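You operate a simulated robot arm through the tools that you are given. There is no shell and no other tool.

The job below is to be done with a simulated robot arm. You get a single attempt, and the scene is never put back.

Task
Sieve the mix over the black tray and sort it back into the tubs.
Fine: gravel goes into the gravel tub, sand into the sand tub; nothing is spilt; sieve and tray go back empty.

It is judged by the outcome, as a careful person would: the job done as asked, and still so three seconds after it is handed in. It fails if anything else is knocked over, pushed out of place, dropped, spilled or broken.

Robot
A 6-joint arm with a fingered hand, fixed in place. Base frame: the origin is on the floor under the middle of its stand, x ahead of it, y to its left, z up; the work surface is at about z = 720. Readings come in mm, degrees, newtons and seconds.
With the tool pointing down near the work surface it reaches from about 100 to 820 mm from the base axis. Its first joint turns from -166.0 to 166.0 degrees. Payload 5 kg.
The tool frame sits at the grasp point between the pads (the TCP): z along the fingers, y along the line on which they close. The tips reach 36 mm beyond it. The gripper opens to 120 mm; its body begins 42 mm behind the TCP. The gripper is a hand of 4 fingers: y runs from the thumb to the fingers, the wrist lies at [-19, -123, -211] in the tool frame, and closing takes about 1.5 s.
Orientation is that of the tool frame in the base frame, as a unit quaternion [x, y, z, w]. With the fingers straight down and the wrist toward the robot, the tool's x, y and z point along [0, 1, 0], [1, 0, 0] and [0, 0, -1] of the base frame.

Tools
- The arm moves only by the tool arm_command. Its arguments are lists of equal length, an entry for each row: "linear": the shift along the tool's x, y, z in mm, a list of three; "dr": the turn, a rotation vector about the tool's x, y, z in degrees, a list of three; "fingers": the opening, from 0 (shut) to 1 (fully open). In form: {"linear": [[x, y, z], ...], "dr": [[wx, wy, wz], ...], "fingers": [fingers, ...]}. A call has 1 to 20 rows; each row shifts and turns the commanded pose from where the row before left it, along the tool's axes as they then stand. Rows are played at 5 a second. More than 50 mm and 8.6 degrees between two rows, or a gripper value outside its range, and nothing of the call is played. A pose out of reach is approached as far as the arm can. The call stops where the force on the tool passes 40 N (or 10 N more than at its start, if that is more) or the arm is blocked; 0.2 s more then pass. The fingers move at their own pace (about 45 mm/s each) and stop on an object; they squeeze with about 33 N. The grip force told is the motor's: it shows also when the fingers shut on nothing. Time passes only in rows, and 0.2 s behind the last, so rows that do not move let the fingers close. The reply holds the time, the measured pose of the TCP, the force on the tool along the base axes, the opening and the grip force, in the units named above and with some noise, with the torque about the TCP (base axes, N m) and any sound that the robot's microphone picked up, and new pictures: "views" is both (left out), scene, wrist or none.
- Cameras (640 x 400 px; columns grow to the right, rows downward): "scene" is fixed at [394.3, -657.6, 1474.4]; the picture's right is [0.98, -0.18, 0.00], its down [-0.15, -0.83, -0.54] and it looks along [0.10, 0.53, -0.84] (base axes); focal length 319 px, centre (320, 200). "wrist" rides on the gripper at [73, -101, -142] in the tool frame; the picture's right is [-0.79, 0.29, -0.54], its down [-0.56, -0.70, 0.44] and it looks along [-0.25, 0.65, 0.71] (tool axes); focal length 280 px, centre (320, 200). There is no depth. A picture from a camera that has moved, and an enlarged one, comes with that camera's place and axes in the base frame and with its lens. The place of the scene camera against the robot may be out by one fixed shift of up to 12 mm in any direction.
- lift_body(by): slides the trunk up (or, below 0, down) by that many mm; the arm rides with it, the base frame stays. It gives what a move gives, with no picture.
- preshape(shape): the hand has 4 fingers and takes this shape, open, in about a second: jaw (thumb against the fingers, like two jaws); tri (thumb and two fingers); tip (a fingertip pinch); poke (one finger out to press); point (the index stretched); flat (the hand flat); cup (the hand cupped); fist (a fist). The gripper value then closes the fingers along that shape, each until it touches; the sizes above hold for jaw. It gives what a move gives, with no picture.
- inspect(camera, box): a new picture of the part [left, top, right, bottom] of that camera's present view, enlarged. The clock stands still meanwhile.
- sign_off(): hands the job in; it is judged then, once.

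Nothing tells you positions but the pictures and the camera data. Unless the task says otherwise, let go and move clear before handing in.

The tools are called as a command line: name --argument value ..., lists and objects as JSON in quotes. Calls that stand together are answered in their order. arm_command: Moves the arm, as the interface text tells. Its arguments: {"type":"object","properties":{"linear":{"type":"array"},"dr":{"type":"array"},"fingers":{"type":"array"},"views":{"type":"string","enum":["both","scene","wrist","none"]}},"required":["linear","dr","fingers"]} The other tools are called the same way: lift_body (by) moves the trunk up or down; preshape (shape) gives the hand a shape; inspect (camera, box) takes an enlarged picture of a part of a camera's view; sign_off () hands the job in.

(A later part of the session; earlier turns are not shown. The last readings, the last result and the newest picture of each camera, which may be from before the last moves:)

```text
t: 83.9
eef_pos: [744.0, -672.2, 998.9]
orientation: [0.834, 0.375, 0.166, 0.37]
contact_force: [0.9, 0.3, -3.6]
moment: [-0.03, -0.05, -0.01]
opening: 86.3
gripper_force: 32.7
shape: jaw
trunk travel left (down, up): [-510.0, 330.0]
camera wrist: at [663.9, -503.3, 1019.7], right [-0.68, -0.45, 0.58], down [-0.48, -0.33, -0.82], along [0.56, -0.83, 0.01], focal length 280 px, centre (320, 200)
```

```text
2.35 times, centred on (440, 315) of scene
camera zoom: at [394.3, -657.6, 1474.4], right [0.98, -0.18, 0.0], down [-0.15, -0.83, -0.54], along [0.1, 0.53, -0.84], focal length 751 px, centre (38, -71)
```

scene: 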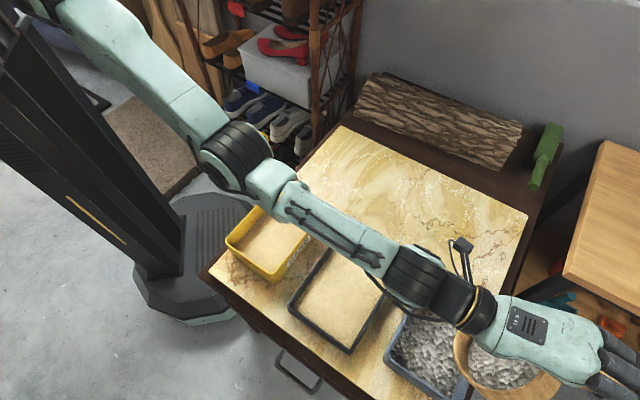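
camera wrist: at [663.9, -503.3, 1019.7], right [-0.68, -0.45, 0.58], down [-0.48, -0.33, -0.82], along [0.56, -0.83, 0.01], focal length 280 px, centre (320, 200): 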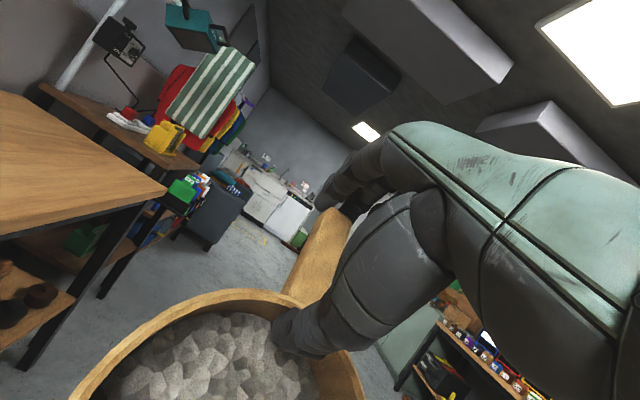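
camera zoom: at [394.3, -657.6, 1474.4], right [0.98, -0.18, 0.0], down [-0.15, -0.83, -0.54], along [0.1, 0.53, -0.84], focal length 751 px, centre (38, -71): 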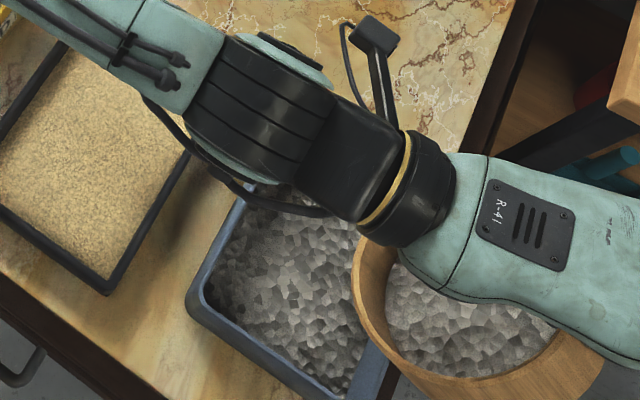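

At 48° the gravel is still held by the rim, and the lip is right over the middle of the tub. I'll continue to 60°.

arm_command --linear '[[0, -2.2, -10.81], [0, -2.99, -11.62], [0, -3.0, -11.97], [0, 0, 0], [0, 0, 0]]' --dr '[[-4, 0, 0], [-4, 0, 0], [-4, 0, 0], [0, 0, 0], [0, 0, 0]]' --fingers '[0, 0, 0, 0, 0]'

inspect --camera "scene" --box '[340, 230, 540, 400]'

```text
t: 85.1
eef_pos: [721.9, -650.9, 1015.2]
orientation: [0.79, 0.356, 0.205, 0.455]
contact_force: [0.2, 0.1, -3.3]
moment: [-0.03, -0.05, 0.01]
opening: 85.9
gripper_force: 32.3
shape: jaw
trunk travel left (down, up): [-510.0, 330.0]
camera wrist: at [639.9, -481.6, 998.3], right [-0.77, -0.38, 0.52], down [-0.35, -0.44, -0.83], along [0.54, -0.82, 0.21], focal length 280 px, centre (320, 200)
```

scene: 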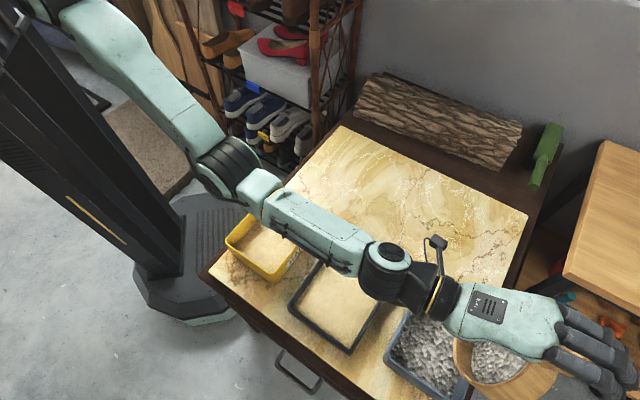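
wrist: 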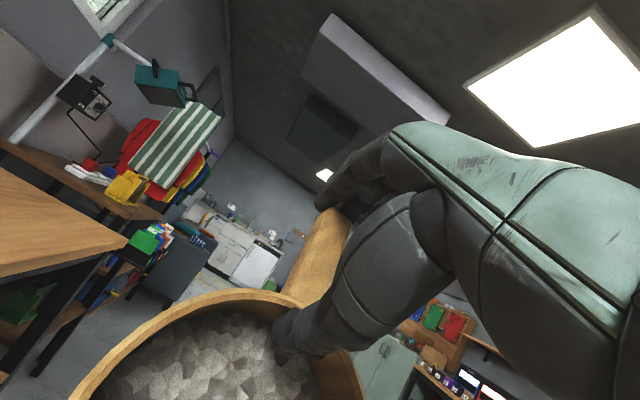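

```text
2.35 times, centred on (440, 315) of scene
camera zoom: at [394.3, -657.6, 1474.4], right [0.98, -0.18, 0.0], down [-0.15, -0.83, -0.54], along [0.1, 0.53, -0.84], focal length 751 px, centre (38, -71)
```

zoom: 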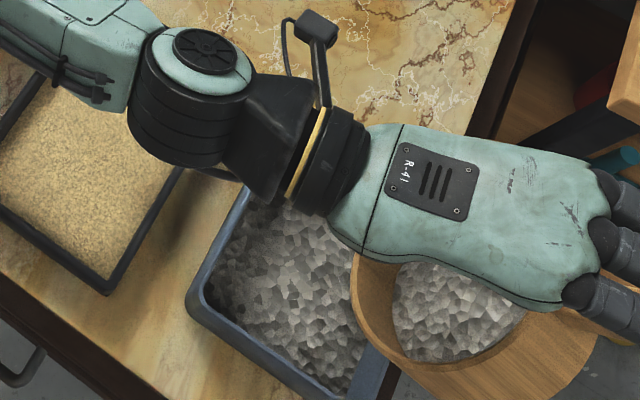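

Still nothing has poured at 60°, so I'll go on to 72°, with the lip held over the same spot.

arm_command --linear '[[0, -5.83, -12.1], [0, -1.48, -13.07], [0, -1.53, -12.86], [0, 0, 0], [0, 0, 0]]' --dr '[[-4, 0, 0], [-4, 0, 0], [-4, 0, 0], [0, 0, 0], [0, 0, 0]]' --fingers '[0, 0, 0, 0, 0]' --views "scene"

inspect --camera "scene" --box '[340, 230, 540, 400]'

```text
t: 86.3
eef_pos: [692.4, -625.8, 1024.0]
orientation: [0.738, 0.333, 0.242, 0.535]
contact_force: [-0.5, -0.9, -2.5]
moment: [0.04, 0.02, -0.01]
opening: 85.9
gripper_force: 32.7
shape: jaw
trunk travel left (down, up): [-510.0, 330.0]
```

scene: 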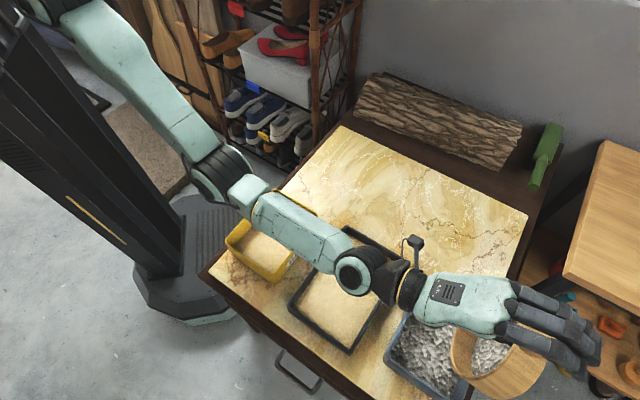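

```text
2.35 times, centred on (440, 315) of scene
camera zoom: at [394.3, -657.6, 1474.4], right [0.98, -0.18, 0.0], down [-0.15, -0.83, -0.54], along [0.1, 0.53, -0.84], focal length 751 px, centre (38, -71)
```

zoom: 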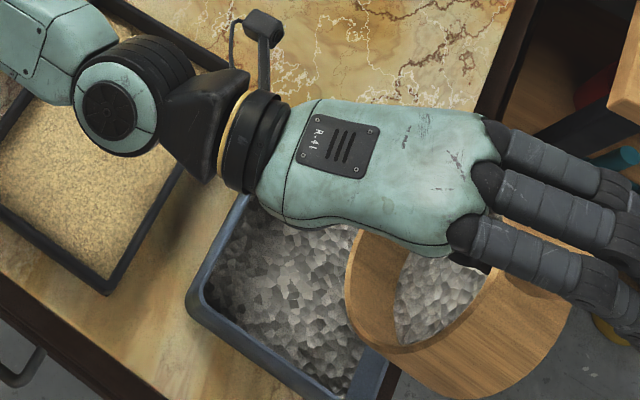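

The weight is starting to fall slightly. I'll continue gradually to 88°.

arm_command --linear '[[0, -1.17, -12.66], [0, -1.37, -12.95], [0, 0, 0], [0, 0, 0], [0, -1.39, -13.06], [0, -1.47, -13.02], [0, 0, 0], [0, 0, 0]]' --dr '[[-4, 0, 0], [-4, 0, 0], [0, 0, 0], [0, 0, 0], [-4, 0, 0], [-4, 0, 0], [0, 0, 0], [0, 0, 0]]' --fingers '[0, 0, 0, 0, 0, 0, 0, 0]' --views "both"

inspect --camera "scene" --box '[340, 230, 540, 400]'

```text
t: 88.1
eef_pos: [644.9, -594.4, 1034.4]
orientation: [0.656, 0.302, 0.286, 0.63]
contact_force: [0.3, -0.4, -2.4]
moment: [0.03, 0.09, 0.01]
opening: 86.1
gripper_force: 32.7
shape: jaw
out of reach, approached as far as the arm can: row 6
trunk travel left (down, up): [-510.0, 330.0]
camera wrist: at [582.4, -443.9, 938.2], right [-0.92, -0.25, 0.32], down [-0.06, -0.7, -0.71], along [0.4, -0.67, 0.62], focal length 280 px, centre (320, 200)
```

scene: 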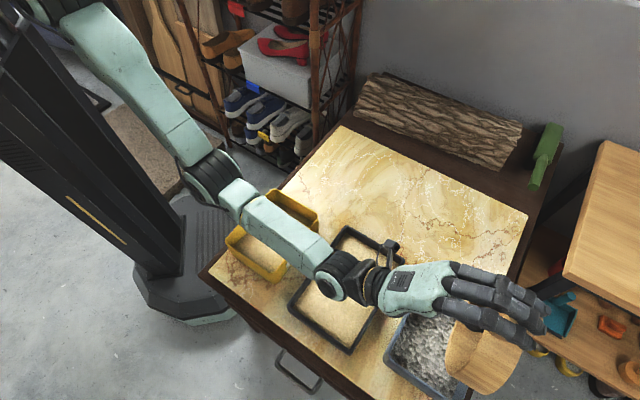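
wrist: 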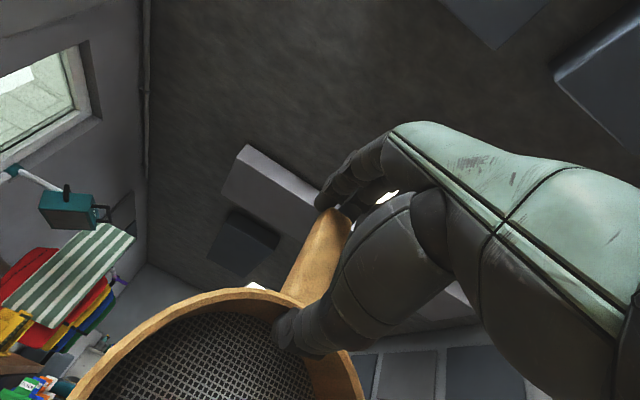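

```text
2.35 times, centred on (440, 315) of scene
camera zoom: at [394.3, -657.6, 1474.4], right [0.98, -0.18, 0.0], down [-0.15, -0.83, -0.54], along [0.1, 0.53, -0.84], focal length 751 px, centre (38, -71)
```

zoom: 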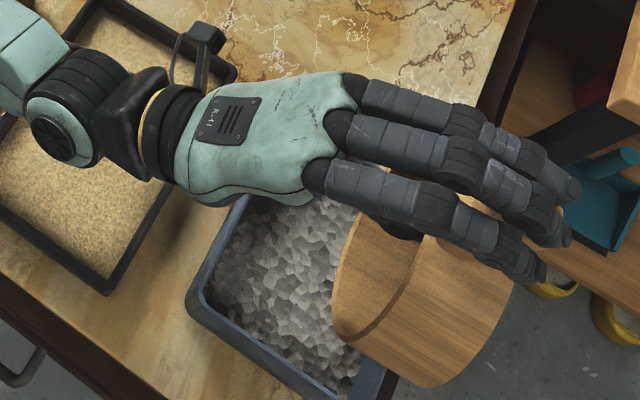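

The wrist view shows bare mesh, so the gravel has gone into the tub. I'll check for leftovers and spills.

inspect --camera "wrist" --box '[60, 260, 380, 400]'

inspect --camera "scene" --box '[375, 280, 505, 400]'

```text
2.00 times, centred on (220, 330) of wrist
camera zoom: at [582.4, -443.9, 938.2], right [-0.92, -0.25, 0.32], down [-0.06, -0.7, -0.71], along [0.4, -0.67, 0.62], focal length 561 px, centre (520, -60)
```

zoom: 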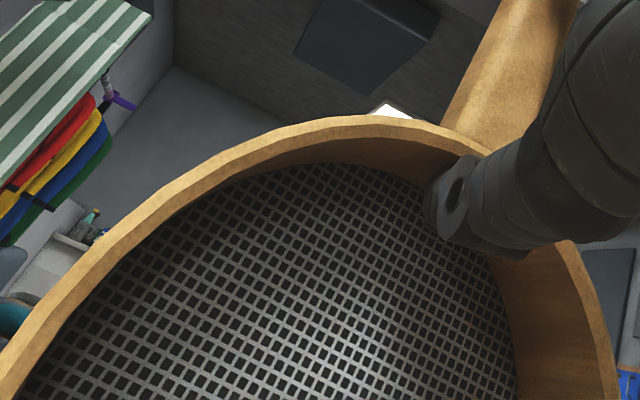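

```text
3.33 times, centred on (440, 340) of scene
camera zoom: at [394.3, -657.6, 1474.4], right [0.98, -0.18, 0.0], down [-0.15, -0.83, -0.54], along [0.1, 0.53, -0.84], focal length 1064 px, centre (-80, -267)
```

zoom: 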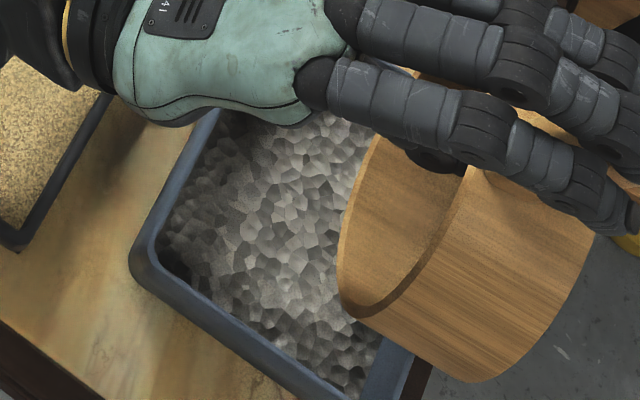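

The sieve looks empty. I'll give it a few small shakes over the tub, then start tilting it back.

arm_command --linear '[[0, -4.1, 18.2], [4, 0, 0], [-8, 0, 0], [8, 0, 0], [-8, 0, 0], [4, 0, 0], [0, 0.47, 13.12], [0, 0.47, 13.02], [0, 0, 0]]' --dr '[[3.5, 0, 0], [0, 0, 0], [0, 0, 0], [0, 0, 0], [0, 0, 0], [0, 0, 0], [4, 0, 0], [4, 0, 0], [0, 0, 0]]' --fingers '[0, 0, 0, 0, 0, 0, 0, 0, 0]' --views "both"

```text
t: 90.1
eef_pos: [679.5, -621.5, 1025.1]
orientation: [0.718, 0.323, 0.253, 0.563]
contact_force: [-0.5, 0.1, -1.4]
moment: [0.0, 0.05, 0.0]
opening: 86.0
gripper_force: 32.8
shape: jaw
trunk travel left (down, up): [-510.0, 330.0]
camera wrist: at [606.4, -460.7, 960.0], right [-0.87, -0.29, 0.41], down [-0.17, -0.59, -0.79], along [0.47, -0.75, 0.47], focal length 280 px, centre (320, 200)
```

scene: 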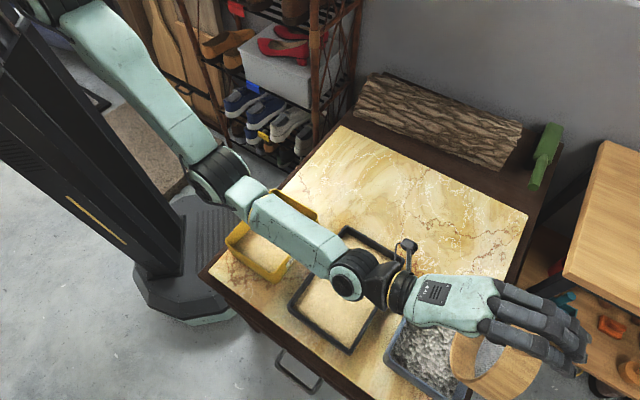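
wrist: 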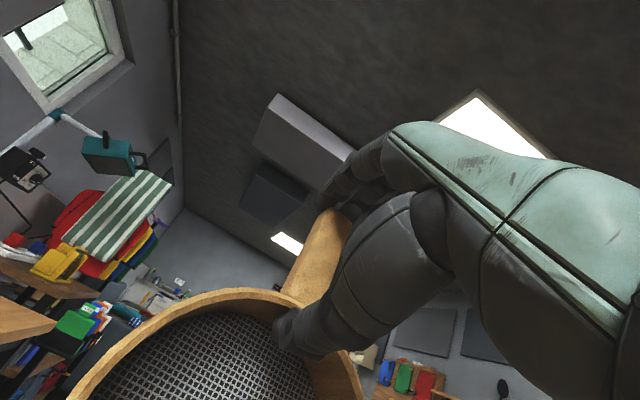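

The sieve is empty and the arm is tracking normally again. I'll bring the sieve back level along the same path.

arm_command --linear '[[0, 0.4, 13.19], [0, 0.63, 12.94], [0, -0.33, 10.92], [0, 1.07, 9.49], [0, 0.54, 8.93], [0, 0.33, 9.43], [0, -1.03, 8.42], [0, -2.45, 6.24], [0, -4.86, 5.04], [0, -6.8, 3.43], [0, -9.56, 2.95], [0, -11.02, 2.55], [0, -12.59, 2.37], [0, -12.9, 1.92], [0, -12.99, 0.59], [0, -12.64, 0.54], [0, -12.57, 1.42], [0, -12, 0], [0, -8, 0], [0, 0, 0]]' --dr '[[4, 0, 0], [4, 0, 0], [4, 0, 0], [4, 0, 0], [4, 0, 0], [4, 0, 0], [4, 0, 0], [4, 0, 0], [4, 0, 0], [4, 0, 0], [4, 0, 0], [4, 0, 0], [4, 0, 0], [4, 0, 0], [4, 0, 0], [4, 0, 0], [4, 0, 0], [4, 0, 0], [4, 0, 0], [0, 0, 0]]' --fingers '[0, 0, 0, 0, 0, 0, 0, 0, 0, 0, 0, 0, 0, 0, 0, 0, 0, 0, 0, 0]'

inspect --camera "scene" --box '[340, 230, 540, 400]'

```text
t: 94.3
eef_pos: [658.6, -598.0, 928.1]
orientation: [0.902, 0.425, 0.03, 0.072]
contact_force: [-0.6, 0.3, -1.7]
moment: [-0.11, -0.08, -0.02]
opening: 85.8
gripper_force: 32.9
shape: jaw
out of reach, approached as far as the arm can: row 3, 4, 5, 6
trunk travel left (down, up): [-510.0, 330.0]
camera wrist: at [611.5, -463.6, 1053.8], right [-0.35, -0.73, 0.58], down [-0.84, -0.04, -0.54], along [0.42, -0.68, -0.6], focal length 280 px, centre (320, 200)
```

scene: 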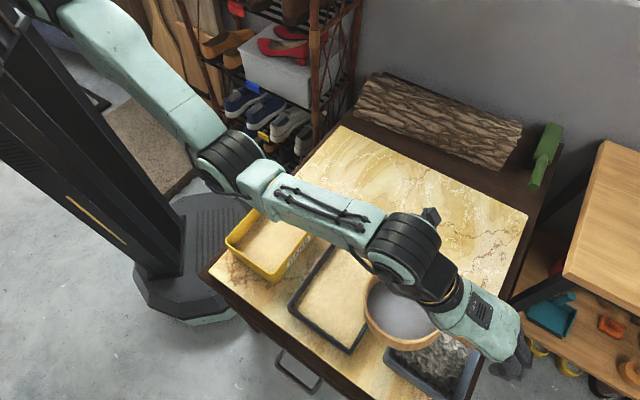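
wrist: 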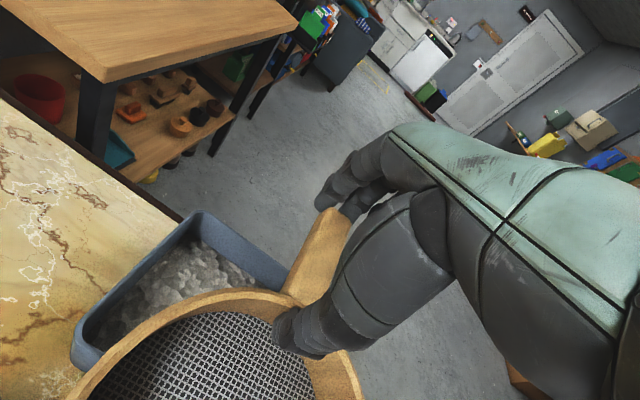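

```text
2.35 times, centred on (440, 315) of scene
camera zoom: at [394.3, -657.6, 1474.4], right [0.98, -0.18, 0.0], down [-0.15, -0.83, -0.54], along [0.1, 0.53, -0.84], focal length 751 px, centre (38, -71)
```

zoom: 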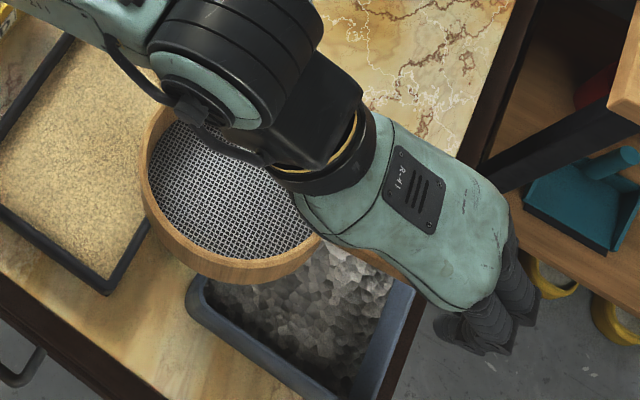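

The sieve is empty with the gravel all in its tub. The tilt-back left about 9° of pitch and 2° of yaw error, so I'll level the sieve first.

arm_command --linear '[[0, -5, 0], [0, -5, 0], [0, -5, 0], [0, 0, 0]]' --dr '[[4.5, 0, 0], [4.4, 0, 0], [0, 0, 3], [0, 0, 0]]' --fingers '[0, 0, 0, 0]' --views "none"

```text
t: 95.3
eef_pos: [646.5, -586.9, 929.0]
orientation: [0.916, 0.402, -0.003, 0.001]
contact_force: [-0.2, 0.0, -1.7]
moment: [-0.08, -0.08, 0.0]
opening: 86.0
gripper_force: 32.9
shape: jaw
trunk travel left (down, up): [-510.0, 330.0]
```

Level now, with the handle direction matching the original. I'll carry the empty sieve back to its place.

arm_command --linear '[[4, -1.8, 0.9], [8, -3.5, 1.8], [12, -5.3, 2.7], [15, -6.6, 3.3], [16, -7.1, 3.6], [17, -7.5, 3.8], [17, -7.5, 3.8], [17, -7.5, 3.8], [17, -7.5, 3.8], [17, -7.5, 3.8], [17, -7.5, 3.8], [17, -7.5, 3.8], [17, -7.5, 3.8], [17, -7.5, 3.8], [16, -7.1, 3.6], [15, -6.6, 3.3], [13, -5.8, 2.9], [10, -4.4, 2.2], [6, -2.7, 1.3], [2, -0.9, 0.4]]' --dr '[[0, 0, 0], [0, 0, 0], [0, 0, 0], [0, 0, 0], [0, 0, 0], [0, 0, 0], [0, 0, 0], [0, 0, 0], [0, 0, 0], [0, 0, 0], [0, 0, 0], [0, 0, 0], [0, 0, 0], [0, 0, 0], [0, 0, 0], [0, 0, 0], [0, 0, 0], [0, 0, 0], [0, 0, 0], [0, 0, 0]]' --fingers '[0, 0, 0, 0, 0, 0, 0, 0, 0, 0, 0, 0, 0, 0, 0, 0, 0, 0, 0, 0]'

```text
t: 99.5
eef_pos: [739.4, -308.1, 865.2]
orientation: [0.916, 0.401, -0.002, 0.001]
contact_force: [0.1, 0.6, -2.4]
moment: [-0.09, -0.05, 0.02]
opening: 85.6
gripper_force: 33.1
shape: jaw
trunk travel left (down, up): [-510.0, 330.0]
camera wrist: at [717.2, -185.2, 1007.9], right [-0.32, -0.77, 0.55], down [-0.9, 0.06, -0.44], along [0.31, -0.63, -0.71], focal length 280 px, centre (320, 200)
```

scene: 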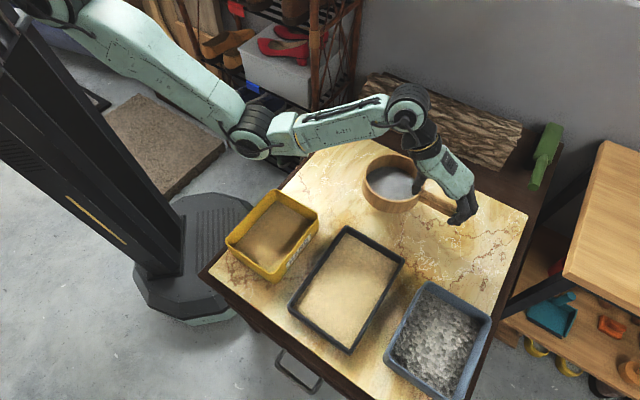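
wrist: 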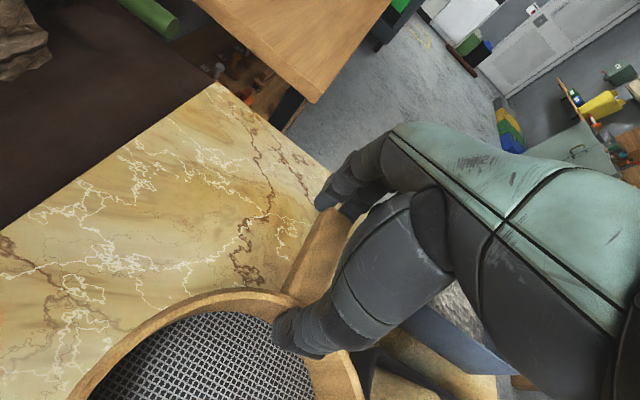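

The sieve is above its original spot. I'll lower it gently to the table.

arm_command --linear '[[1, 1, 6], [0, 0, 10], [0, 0, 12], [0, 0, 12], [0, 0, 12], [0, 0, 10], [0, 0, 7], [0, 0, 4], [0, 0, 0]]' --dr '[[0, 0, 0], [0, 0, 0], [0, 0, 0], [0, 0, 0], [0, 0, 0], [0, 0, 0], [0, 0, 0], [0, 0, 0], [0, 0, 0]]' --fingers '[0, 0, 0, 0, 0, 0, 0, 0, 0]' --views "none"

inspect --camera "scene" --box '[345, 150, 485, 250]'

```text
t: 101.5
eef_pos: [743.8, -306.5, 793.0]
orientation: [0.916, 0.402, -0.003, 0.001]
contact_force: [-0.3, 0.0, -1.6]
moment: [-0.09, -0.09, 0.01]
opening: 86.2
gripper_force: 32.9
shape: jaw
trunk travel left (down, up): [-510.0, 330.0]
```

```text
4.00 times, centred on (415, 200) of scene
camera zoom: at [394.3, -657.6, 1474.4], right [0.98, -0.18, 0.0], down [-0.15, -0.83, -0.54], along [0.1, 0.53, -0.84], focal length 1277 px, centre (-60, 200)
```

zoom: 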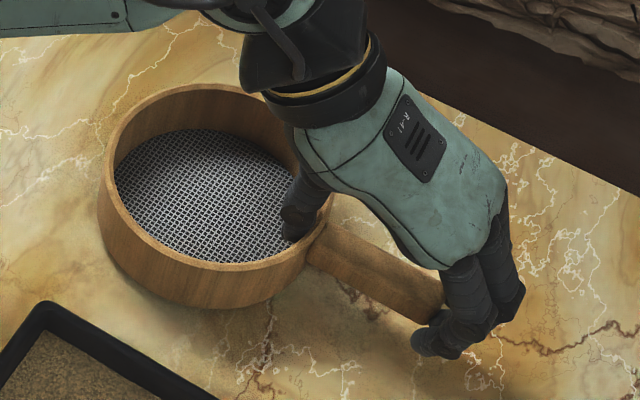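

arm_command --linear '[[0, 0, 3], [0, 0, 3], [0, 0, 2], [0, 0, 1.5], [0, 0, 1], [0, 0, 0]]' --dr '[[0, 0, 0], [0, 0, 0], [0, 0, 0], [0, 0, 0], [0, 0, 0], [0, 0, 0]]' --fingers '[0, 0, 0, 0, 0, 0]' --views "none"

```text
t: 102.9
eef_pos: [743.5, -308.1, 784.1]
orientation: [0.916, 0.401, -0.003, 0.002]
contact_force: [1.7, -2.4, 2.1]
moment: [0.31, 0.29, -0.02]
opening: 85.7
gripper_force: 33.3
shape: jaw
trunk travel left (down, up): [-510.0, 330.0]
```

The sieve has touched down. I'll open the hand slowly and look.

arm_command --linear '[[0, 0, 0], [0, 0, 0], [0, 0, 0], [0, 0, 0], [0, 0, 0], [0, 0, 0], [0, 0, 0], [0, 0, 0]]' --dr '[[0, 0, 0], [0, 0, 0], [0, 0, 0], [0, 0, 0], [0, 0, 0], [0, 0, 0], [0, 0, 0], [0, 0, 0]]' --fingers '[0.6, 0.7, 0.75, 0.8, 0.85, 0.92, 1, 1]' --views "none"

inspect --camera "scene" --box '[345, 150, 485, 250]'

```text
t: 104.7
eef_pos: [743.4, -307.1, 782.5]
orientation: [0.916, 0.401, -0.003, 0.001]
contact_force: [-0.3, -1.2, 0.4]
moment: [0.0, 0.02, 0.0]
opening: 119.4
gripper_force: 0.0
shape: jaw
trunk travel left (down, up): [-510.0, 330.0]
```

```text
4.00 times, centred on (415, 200) of scene
camera zoom: at [394.3, -657.6, 1474.4], right [0.98, -0.18, 0.0], down [-0.15, -0.83, -0.54], along [0.1, 0.53, -0.84], focal length 1277 px, centre (-60, 200)
```

zoom: 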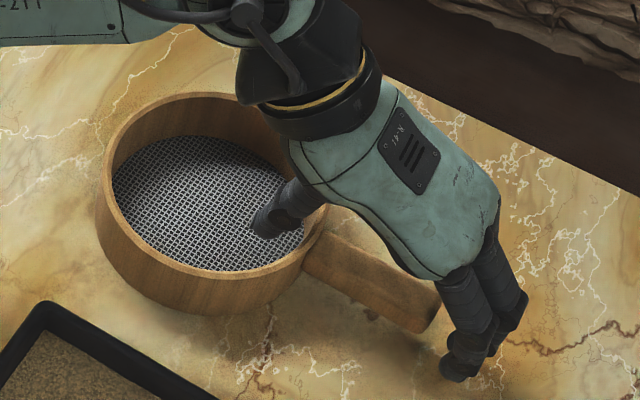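

The sieve is back in place and empty, and released. I'll rise clear of it and study the closed hand shape before picking up the tray by its rim.

arm_command --linear '[[0, 0, -8], [0, 0, -14], [0, 0, -20], [0, 0, -20], [0, 0, -20], [0, 0, -20], [0, 0, 0], [0, 0, 0], [0, 0, 0], [0, 0, 0], [0, 0, 0], [0, 0, 0]]' --dr '[[0, 0, 0], [0, 0, 0], [0, 0, 0], [0, 0, 0], [0, 0, 0], [0, 0, 0], [0, 0, 0], [0, 0, 0], [0, 0, 0], [0, 0, 0], [0, 0, 0], [0, 0, 0]]' --fingers '[1, 1, 1, 1, 1, 0.9, 0.7, 0.5, 0.3, 0.12, 0.12, 0.12]'

inspect --camera "scene" --box '[350, 80, 500, 230]'

```text
t: 107.3
eef_pos: [743.4, -306.9, 884.4]
orientation: [0.916, 0.402, -0.003, 0.0]
contact_force: [0.3, -0.7, -0.4]
moment: [0.0, 0.01, -0.02]
opening: 14.9
gripper_force: 0.1
shape: jaw
trunk travel left (down, up): [-510.0, 330.0]
camera wrist: at [718.6, -184.6, 1026.6], right [-0.32, -0.77, 0.55], down [-0.9, 0.06, -0.44], along [0.31, -0.63, -0.71], focal length 280 px, centre (320, 200)
```

scene: 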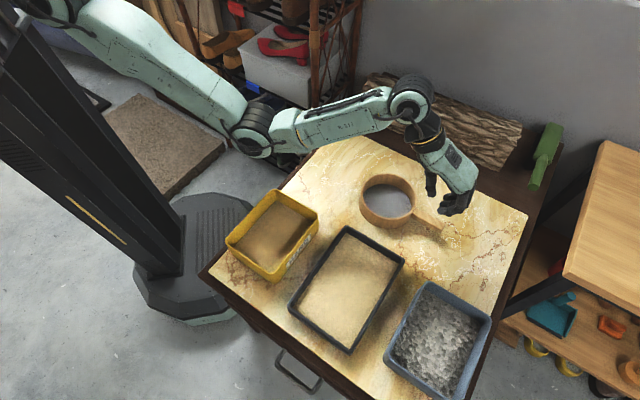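
wrist: 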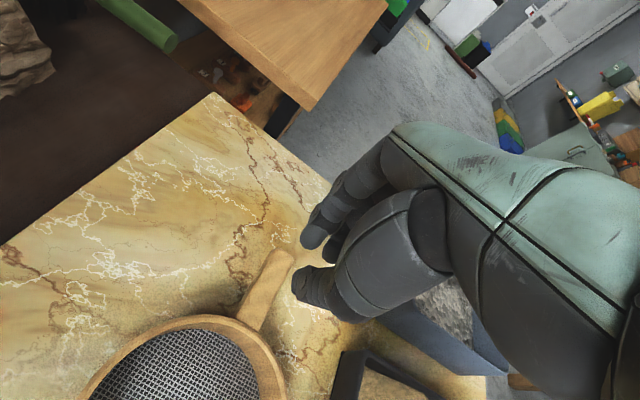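

```text
2.67 times, centred on (425, 155) of scene
camera zoom: at [394.3, -657.6, 1474.4], right [0.98, -0.18, 0.0], down [-0.15, -0.83, -0.54], along [0.1, 0.53, -0.84], focal length 851 px, centre (40, 320)
```

zoom: 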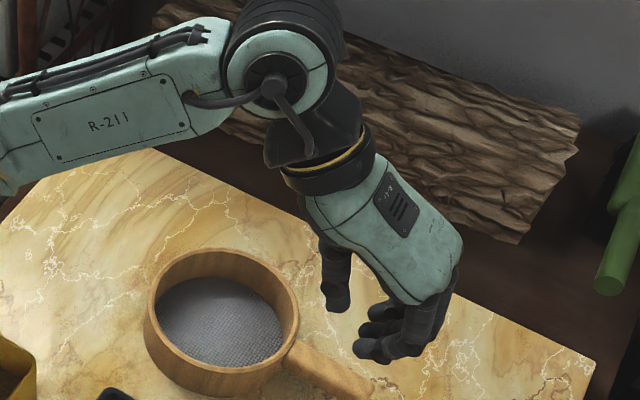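

The closed hand has a vertical thumb and hooked fingertips, which suits pinching the tray's wall. Before touching the tray I'll rehearse the sand-pouring motion with the empty hand, holding the tray by its far long wall and tipping over one corner into the sand tub.

lift_body --by 90

arm_command --linear '[[-4.2, -23.4, 8.7], [-4.2, -23.4, 8.7], [-4.2, -23.4, 8.7], [-4.2, -23.4, 8.7], [-4.2, -23.4, 8.7], [-4.2, -23.4, 8.7], [-4.2, -23.4, 8.7], [-4.2, -23.4, 8.7], [-4.2, -23.4, 8.7], [-4.2, -23.4, 8.7], [-4.2, -23.4, 8.7], [-4.2, -23.4, 8.7], [0, 0, 0], [0, 0, 0], [0, 0, 0], [0, 0, 0], [0, 0, 0], [0, 0, 0], [0, 0, 0], [0, 0, 0]]' --dr '[[0, 0, 0], [0, 0, 0], [0, 0, 0], [0, 0, 0], [0, 0, 0], [0, 0, 0], [0, 0, 0], [0, 0, 0], [0, 0, 0], [0, 0, 0], [0, 0, 0], [0, 0, 0], [0, 0, -7], [0, 0, -7], [0, 0, -7], [0, 0, -7], [0, 0, -7], [0, 0, -7], [0, 0, -7], [0, 0, 0]]' --fingers '[0.1, 0.1, 0.1, 0.1, 0.1, 0.1, 0.1, 0.1, 0.1, 0.1, 0.1, 0.1, 0.1, 0.1, 0.1, 0.1, 0.1, 0.1, 0.1, 0.1]'

```text
t: 108.5
eef_pos: [742.6, -306.3, 974.8]
orientation: [0.916, 0.402, -0.003, 0.001]
contact_force: [-0.3, 0.2, -0.5]
moment: [0.0, 0.01, 0.0]
opening: 14.7
gripper_force: 0.1
shape: jaw
trunk travel left (down, up): [-600.0, 240.0]
```

```text
t: 112.7
eef_pos: [501.0, -155.4, 870.9]
orientation: [0.666, 0.746, -0.003, 0.001]
contact_force: [0.9, 0.1, 0.1]
moment: [0.02, 0.02, 0.02]
opening: 12.1
gripper_force: 0.1
shape: jaw
trunk travel left (down, up): [-600.0, 240.0]
camera wrist: at [393.3, -93.5, 1012.7], right [0.38, -0.75, 0.54], down [-0.63, -0.64, -0.44], along [0.67, -0.18, -0.72], focal length 280 px, centre (320, 200)
```

scene: 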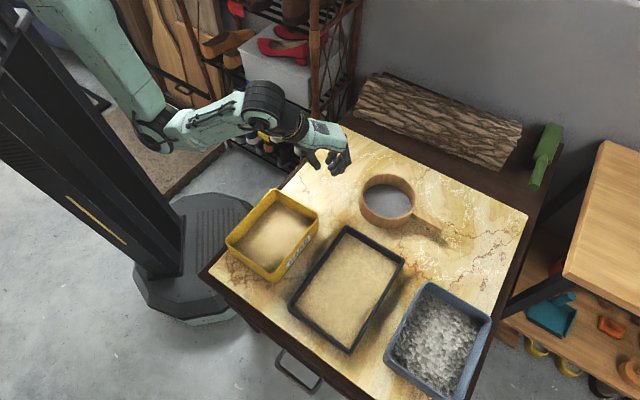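
wrist: 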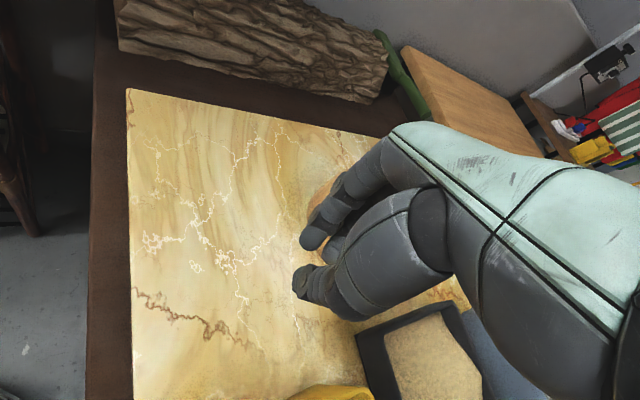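

No limits hit so far. I'll rehearse the corner tip in two halves.

arm_command --linear '[[-0.34, -0.34, -13.81], [-0.34, -0.34, -13.81], [-0.34, -0.34, -13.81], [-0.34, -0.34, -13.81], [-0.34, -0.34, -13.81], [-0.34, -0.34, -13.81], [-0.34, -0.34, -13.81], [-0.34, -0.34, -13.81], [-0.34, -0.34, -13.81], [-0.34, -0.34, -13.81], [0, 0, 0]]' --dr '[[-2.83, 2.83, 0], [-2.83, 2.83, 0], [-2.83, 2.83, 0], [-2.83, 2.83, 0], [-2.83, 2.83, 0], [-2.83, 2.83, 0], [-2.83, 2.83, 0], [-2.83, 2.83, 0], [-2.83, 2.83, 0], [-2.83, 2.83, 0], [0, 0, 0]]' --fingers '[0.1, 0.1, 0.1, 0.1, 0.1, 0.1, 0.1, 0.1, 0.1, 0.1, 0.1]' --views "scene"

arm_command --linear '[[-0.34, -0.34, -13.81], [-0.34, -0.34, -13.81], [-0.34, -0.34, -13.81], [-0.34, -0.34, -13.81], [-0.34, -0.34, -13.81], [-0.34, -0.34, -13.81], [-0.34, -0.34, -13.81], [-0.34, -0.34, -13.81], [-0.34, -0.34, -13.81], [-0.34, -0.34, -13.81], [0, 0, 0]]' --dr '[[-2.83, 2.83, 0], [-2.83, 2.83, 0], [-2.83, 2.83, 0], [-2.83, 2.83, 0], [-2.83, 2.83, 0], [-2.83, 2.83, 0], [-2.83, 2.83, 0], [-2.83, 2.83, 0], [-2.83, 2.83, 0], [-2.83, 2.83, 0], [0, 0, 0]]' --fingers '[0.1, 0.1, 0.1, 0.1, 0.1, 0.1, 0.1, 0.1, 0.1, 0.1, 0.1]' --views "scene"

```text
t: 115.1
eef_pos: [473.4, -189.7, 998.1]
orientation: [0.627, 0.701, 0.339, -0.02]
contact_force: [0.5, -0.4, 0.8]
moment: [0.01, -0.01, -0.04]
opening: 12.1
gripper_force: 0.0
shape: jaw
trunk travel left (down, up): [-600.0, 240.0]
```

scene: 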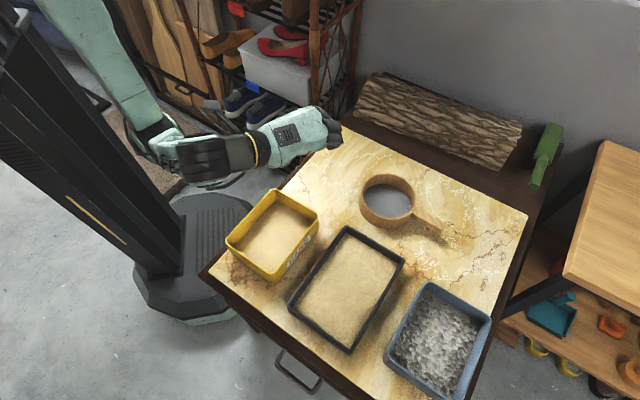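

```text
t: 117.5
eef_pos: [400.6, -281.8, 1066.7]
orientation: [0.512, 0.572, 0.64, -0.037]
contact_force: [-0.3, -0.5, 0.6]
moment: [0.01, 0.04, -0.01]
opening: 12.3
gripper_force: 0.1
shape: jaw
trunk travel left (down, up): [-600.0, 240.0]
```

scene: 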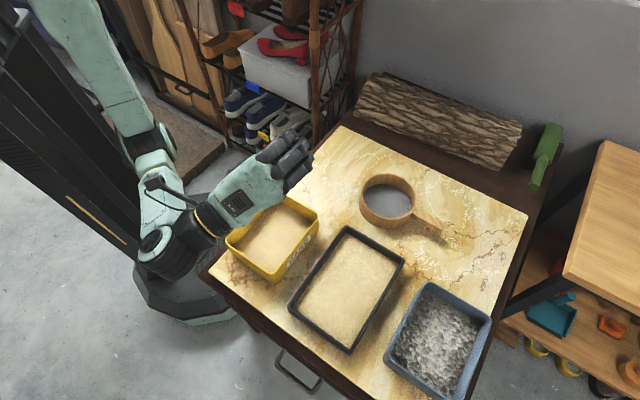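

The rehearsal works to 80°. I'll test a little further, since the gravel only let go between 76° and 88°.

arm_command --linear '[[-0.34, -0.34, -13.81], [-0.34, -0.34, -13.81], [-0.34, -0.34, -13.81], [-0.34, -0.34, -13.81], [0, 0, 0]]' --dr '[[-2.83, 2.83, 0], [-2.83, 2.83, 0], [-2.83, 2.83, 0], [-2.83, 2.83, 0], [0, 0, 0]]' --fingers '[0.1, 0.1, 0.1, 0.1, 0.1]' --views "scene"

```text
t: 118.7
eef_pos: [366.9, -324.5, 1070.1]
orientation: [0.448, 0.5, 0.74, -0.041]
contact_force: [0.7, 0.1, 1.2]
moment: [0.02, 0.0, 0.04]
opening: 12.4
gripper_force: 0.0
shape: jaw
trunk travel left (down, up): [-600.0, 240.0]
```

scene: 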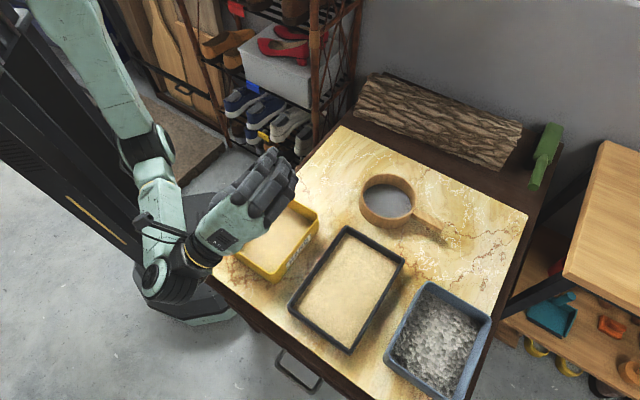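

The corner tip is reachable all the way to 96°. But the gap beside the gravel tub is too narrow for the fingers, so I'll grip the tray's free short (south-west) wall instead. First I'll reverse out of this pose.

arm_command --linear '[[-0.34, -0.34, 13.81], [-0.34, -0.34, 13.81], [-0.34, -0.34, 13.81], [-0.34, -0.34, 13.81], [-0.34, -0.34, 13.81], [-0.34, -0.34, 13.81], [-0.34, -0.34, 13.81], [-0.34, -0.34, 13.81], [-0.34, -0.34, 13.81], [-0.34, -0.34, 13.81], [-0.34, -0.34, 13.81], [-0.34, -0.34, 13.81], [-0.34, -0.34, 13.81], [-0.34, -0.34, 13.81], [-0.34, -0.34, 13.81], [-0.34, -0.34, 13.81], [-0.34, -0.34, 13.81], [-0.34, -0.34, 13.81], [-0.34, -0.34, 13.81], [-0.34, -0.34, 13.81]]' --dr '[[2.83, -2.83, 0], [2.83, -2.83, 0], [2.83, -2.83, 0], [2.83, -2.83, 0], [2.83, -2.83, 0], [2.83, -2.83, 0], [2.83, -2.83, 0], [2.83, -2.83, 0], [2.83, -2.83, 0], [2.83, -2.83, 0], [2.83, -2.83, 0], [2.83, -2.83, 0], [2.83, -2.83, 0], [2.83, -2.83, 0], [2.83, -2.83, 0], [2.83, -2.83, 0], [2.83, -2.83, 0], [2.83, -2.83, 0], [2.83, -2.83, 0], [2.83, -2.83, 0]]' --fingers '[0.1, 0.1, 0.1, 0.1, 0.1, 0.1, 0.1, 0.1, 0.1, 0.1, 0.1, 0.1, 0.1, 0.1, 0.1, 0.1, 0.1, 0.1, 0.1, 0.1]' --views "none"

arm_command --linear '[[-0.34, -0.34, 13.81], [-0.34, -0.34, 13.81], [-0.34, -0.34, 13.81], [-0.34, -0.34, 13.81], [0, 0, 0], [0, 0, 0], [0, 0, 0], [0, 0, 0], [0, 0, 0], [0, 0, 0], [0, 0, 0], [0, 0, 0], [0, 0, 0]]' --dr '[[2.83, -2.83, 0], [2.83, -2.83, 0], [2.83, -2.83, 0], [2.83, -2.83, 0], [0, 0, 7], [0, 0, 7], [0, 0, 7], [0, 0, 7], [0, 0, 7], [0, 0, 7], [0, 0, 7], [0, 0, 0], [0, 0, 0]]' --fingers '[0.1, 0.1, 0.1, 0.1, 0.1, 0.1, 0.1, 0.1, 0.1, 0.1, 0.1, 0.1, 0.1]' --views "none"

```text
t: 122.9
eef_pos: [498.1, -159.3, 926.3]
orientation: [0.66, 0.738, 0.136, -0.007]
contact_force: [0.1, -0.5, 0.1]
moment: [0.03, 0.01, -0.01]
opening: 12.2
gripper_force: 0.2
shape: jaw
trunk travel left (down, up): [-600.0, 240.0]
```

```text
t: 125.7
eef_pos: [502.3, -151.8, 873.4]
orientation: [0.916, 0.402, -0.003, 0.001]
contact_force: [-0.2, 0.2, 0.2]
moment: [-0.01, 0.01, 0.02]
opening: 12.3
gripper_force: 0.0
shape: jaw
trunk travel left (down, up): [-600.0, 240.0]
```

arm_command --linear '[[-29.9, 7.8, -1.2], [-29.9, 7.8, -1.2], [-29.9, 7.8, -1.2], [-29.9, 7.8, -1.2], [-29.9, 7.8, -1.2], [-29.9, 7.8, -1.2], [-29.9, 7.8, -1.2], [-29.9, 7.8, -1.2], [-29.9, 7.8, -1.2], [-29.9, 7.8, -1.2], [-29.9, 7.8, -1.2], [-29.9, 7.8, -1.2], [-29.9, 7.8, -1.2], [-29.9, 7.8, -1.2], [0, 0, 0]]' --dr '[[0, 0, 0], [0, 0, 0], [0, 0, 0], [0, 0, 0], [0, 0, 0], [0, 0, 0], [0, 0, 0], [0, 0, 0], [0, 0, 0], [0, 0, 0], [0, 0, 0], [0, 0, 0], [0, 0, 0], [0, 0, 0], [0, 0, 0]]' --fingers '[0.1, 0.1, 0.1, 0.1, 0.1, 0.1, 0.1, 0.1, 0.1, 0.1, 0.1, 0.1, 0.1, 0.1, 0.1]' --views "none"

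arm_command --linear '[[0, 0, 0], [0, 0, 0], [0, 0, 0], [0, 0, 0], [0, 0, 0], [0, 0, 0], [0, 0, 0]]' --dr '[[0, 0, 6.8], [0, 0, 6.8], [0, 0, 6.8], [0, 0, 6.8], [0, 0, 6.8], [0, 0, 6.9], [0, 0, 0]]' --fingers '[0.1, 0.1, 0.1, 0.1, 0.1, 0.1, 0.1]' --views "scene"

```text
t: 128.9
eef_pos: [301.6, -534.4, 894.7]
orientation: [0.916, 0.402, -0.003, 0.002]
contact_force: [0.5, 0.3, -0.6]
moment: [0.03, 0.01, -0.02]
opening: 12.5
gripper_force: 0.0
shape: jaw
trunk travel left (down, up): [-600.0, 240.0]
```

```text
t: 130.5
eef_pos: [300.3, -534.7, 891.8]
orientation: [0.998, 0.056, -0.002, 0.001]
contact_force: [-0.7, -0.5, -0.6]
moment: [0.01, 0.02, -0.02]
opening: 12.4
gripper_force: 0.1
shape: jaw
trunk travel left (down, up): [-600.0, 240.0]
```

scene: 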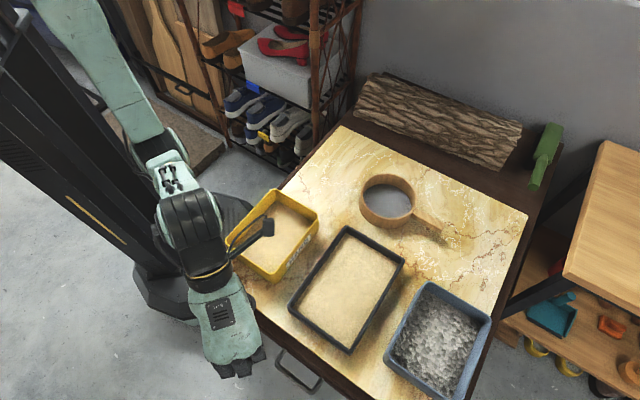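

arm_command --linear '[[0.387, -0.387, -15.69], [0.387, -0.387, -15.69], [0.387, -0.387, -15.69], [0.387, -0.387, -15.69], [0.387, -0.387, -15.69], [0.387, -0.387, -15.69], [0.387, -0.387, -15.69], [0.387, -0.387, -15.69], [0.387, -0.387, -15.69], [0.387, -0.387, -15.69], [0, 0, 0]]' --dr '[[-2.83, -2.83, 0], [-2.83, -2.83, 0], [-2.83, -2.83, 0], [-2.83, -2.83, 0], [-2.83, -2.83, 0], [-2.83, -2.83, 0], [-2.83, -2.83, 0], [-2.83, -2.83, 0], [-2.83, -2.83, 0], [-2.83, -2.83, 0], [0, 0, 0]]' --fingers '[0.1, 0.1, 0.1, 0.1, 0.1, 0.1, 0.1, 0.1, 0.1, 0.1, 0.1]' --views "scene"

arm_command --linear '[[0.387, -0.387, -15.69], [0.387, -0.387, -15.69], [0.387, -0.387, -15.69], [0.387, -0.387, -15.69], [0.387, -0.387, -15.69], [0.387, -0.387, -15.69], [0.387, -0.387, -15.69], [0.387, -0.387, -15.69], [0.387, -0.387, -15.69], [0.387, -0.387, -15.69], [0.387, -0.387, -15.69], [0.387, -0.387, -15.69], [0.387, -0.387, -15.69], [0.387, -0.387, -15.69], [0, 0, 0]]' --dr '[[-2.83, -2.83, 0], [-2.83, -2.83, 0], [-2.83, -2.83, 0], [-2.83, -2.83, 0], [-2.83, -2.83, 0], [-2.83, -2.83, 0], [-2.83, -2.83, 0], [-2.83, -2.83, 0], [-2.83, -2.83, 0], [-2.83, -2.83, 0], [-2.83, -2.83, 0], [-2.83, -2.83, 0], [-2.83, -2.83, 0], [-2.83, -2.83, 0], [0, 0, 0]]' --fingers '[0.1, 0.1, 0.1, 0.1, 0.1, 0.1, 0.1, 0.1, 0.1, 0.1, 0.1, 0.1, 0.1, 0.1, 0.1]' --views "scene"

```text
t: 132.9
eef_pos: [332.6, -492.7, 1036.6]
orientation: [0.937, 0.052, -0.23, 0.258]
contact_force: [0.9, -0.7, -0.3]
moment: [0.03, -0.03, -0.01]
opening: 12.4
gripper_force: 0.2
shape: jaw
trunk travel left (down, up): [-600.0, 240.0]
```

scene: 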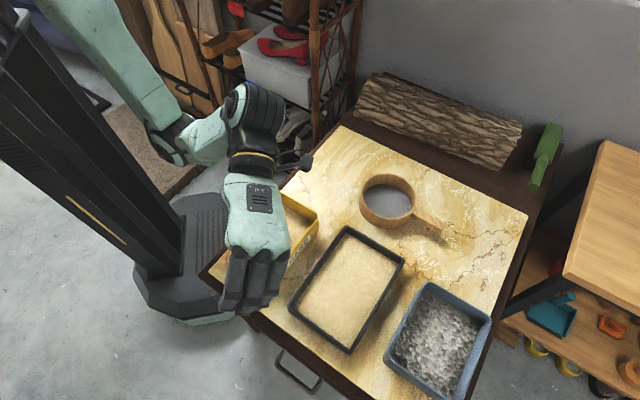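

```text
t: 136.1
eef_pos: [455.8, -339.1, 1113.1]
orientation: [0.665, 0.038, -0.497, 0.556]
contact_force: [0.0, -0.5, 0.1]
moment: [0.03, -0.02, -0.03]
opening: 12.1
gripper_force: 0.1
shape: jaw
trunk travel left (down, up): [-600.0, 240.0]
```

scene: 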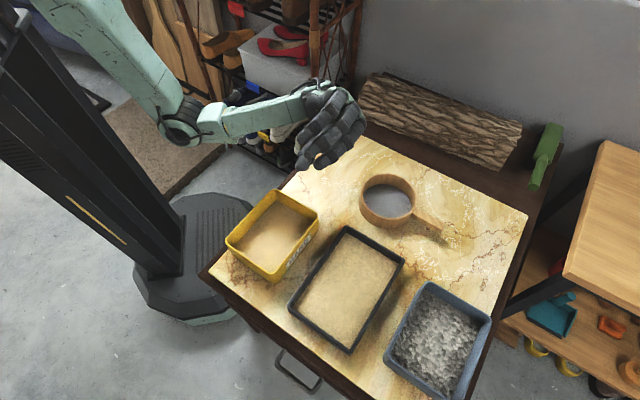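

This variant works to 96° as well, without any limit flags. I'll reverse back to level.

arm_command --linear '[[0.387, -0.387, 15.69], [0.387, -0.387, 15.69], [0.387, -0.387, 15.69], [0.387, -0.387, 15.69], [0.387, -0.387, 15.69], [0.387, -0.387, 15.69], [0.387, -0.387, 15.69], [0.387, -0.387, 15.69], [0.387, -0.387, 15.69], [0.387, -0.387, 15.69], [0.387, -0.387, 15.69], [0.387, -0.387, 15.69], [0.387, -0.387, 15.69], [0.387, -0.387, 15.69], [0.387, -0.387, 15.69], [0.387, -0.387, 15.69], [0.387, -0.387, 15.69], [0.387, -0.387, 15.69], [0.387, -0.387, 15.69], [0.387, -0.387, 15.69]]' --dr '[[2.83, 2.83, 0], [2.83, 2.83, 0], [2.83, 2.83, 0], [2.83, 2.83, 0], [2.83, 2.83, 0], [2.83, 2.83, 0], [2.83, 2.83, 0], [2.83, 2.83, 0], [2.83, 2.83, 0], [2.83, 2.83, 0], [2.83, 2.83, 0], [2.83, 2.83, 0], [2.83, 2.83, 0], [2.83, 2.83, 0], [2.83, 2.83, 0], [2.83, 2.83, 0], [2.83, 2.83, 0], [2.83, 2.83, 0], [2.83, 2.83, 0], [2.83, 2.83, 0]]' --fingers '[0.1, 0.1, 0.1, 0.1, 0.1, 0.1, 0.1, 0.1, 0.1, 0.1, 0.1, 0.1, 0.1, 0.1, 0.1, 0.1, 0.1, 0.1, 0.1, 0.1]' --views "none"

arm_command --linear '[[0.387, -0.387, 15.69], [0.387, -0.387, 15.69], [0.387, -0.387, 15.69], [0.387, -0.387, 15.69], [0, 0, 0], [0, 0, 0]]' --dr '[[2.83, 2.83, 0], [2.83, 2.83, 0], [2.83, 2.83, 0], [2.83, 2.83, 0], [0, 0, 0], [0, 0, 0]]' --fingers '[0.1, 0.1, 0.1, 0.1, 0.1, 0.1]' --views "none"

```text
t: 140.3
eef_pos: [305.0, -528.0, 953.4]
orientation: [0.988, 0.057, -0.094, 0.106]
contact_force: [-0.5, 0.3, 0.4]
moment: [-0.02, 0.0, 0.01]
opening: 12.0
gripper_force: 0.0
shape: jaw
trunk travel left (down, up): [-600.0, 240.0]
```

```text
t: 141.7
eef_pos: [300.8, -537.3, 890.7]
orientation: [0.998, 0.057, -0.001, 0.002]
contact_force: [-0.6, 0.1, -0.6]
moment: [-0.03, 0.0, 0.01]
opening: 12.3
gripper_force: 0.1
shape: jaw
trunk travel left (down, up): [-600.0, 240.0]
```

Back at level. Now I'll move over the tray's south-west wall and turn the hand so the thumb goes inside the tray and the fingers outside.

arm_command --linear '[[15.6, -0.4, 5], [15.6, -0.4, 5], [15.6, -0.4, 5], [15.6, -0.4, 5], [15.6, -0.4, 5], [15.6, -0.4, 5], [15.6, -0.4, 5], [15.6, -0.4, 5], [0, 0, 0], [0, 0, 0], [0, 0, 0], [0, 0, 0], [0, 0, 0], [0, 0, 0], [0, 0, 0], [0, 0, 0], [0, 0, 0]]' --dr '[[0, 0, 0], [0, 0, 0], [0, 0, 0], [0, 0, 0], [0, 0, 0], [0, 0, 0], [0, 0, 0], [0, 0, 0], [0, 0, 6.4], [0, 0, 6.4], [0, 0, 6.4], [0, 0, 6.4], [0, 0, 6.4], [0, 0, 6.4], [0, 0, 6.4], [0, 0, 6.5], [0, 0, 0]]' --fingers '[0.2, 0.3, 0.4, 0.5, 0.6, 0.65, 0.65, 0.65, 0.65, 0.65, 0.65, 0.65, 0.65, 0.65, 0.65, 0.65, 0.65]'

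```text
t: 145.3
eef_pos: [424.2, -518.2, 849.5]
orientation: [0.924, -0.382, 0.0, 0.002]
contact_force: [0.2, -0.4, 0.0]
moment: [0.02, 0.0, -0.02]
opening: 77.6
gripper_force: 0.0
shape: jaw
trunk travel left (down, up): [-600.0, 240.0]
camera wrist: at [547.5, -497.0, 992.2], right [-0.76, 0.36, 0.54], down [0.1, 0.89, -0.45], along [-0.64, -0.29, -0.71], focal length 280 px, centre (320, 200)
```

scene: 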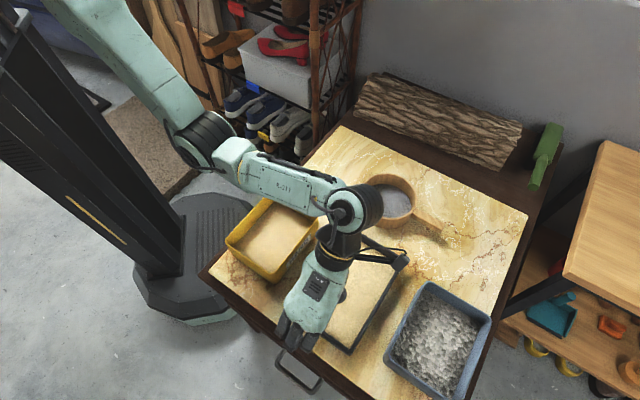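
wrist: 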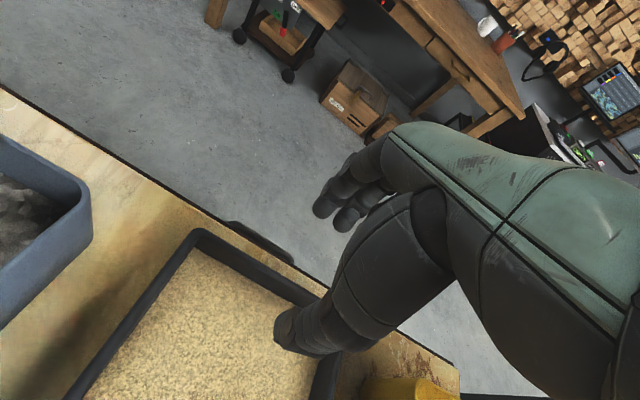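

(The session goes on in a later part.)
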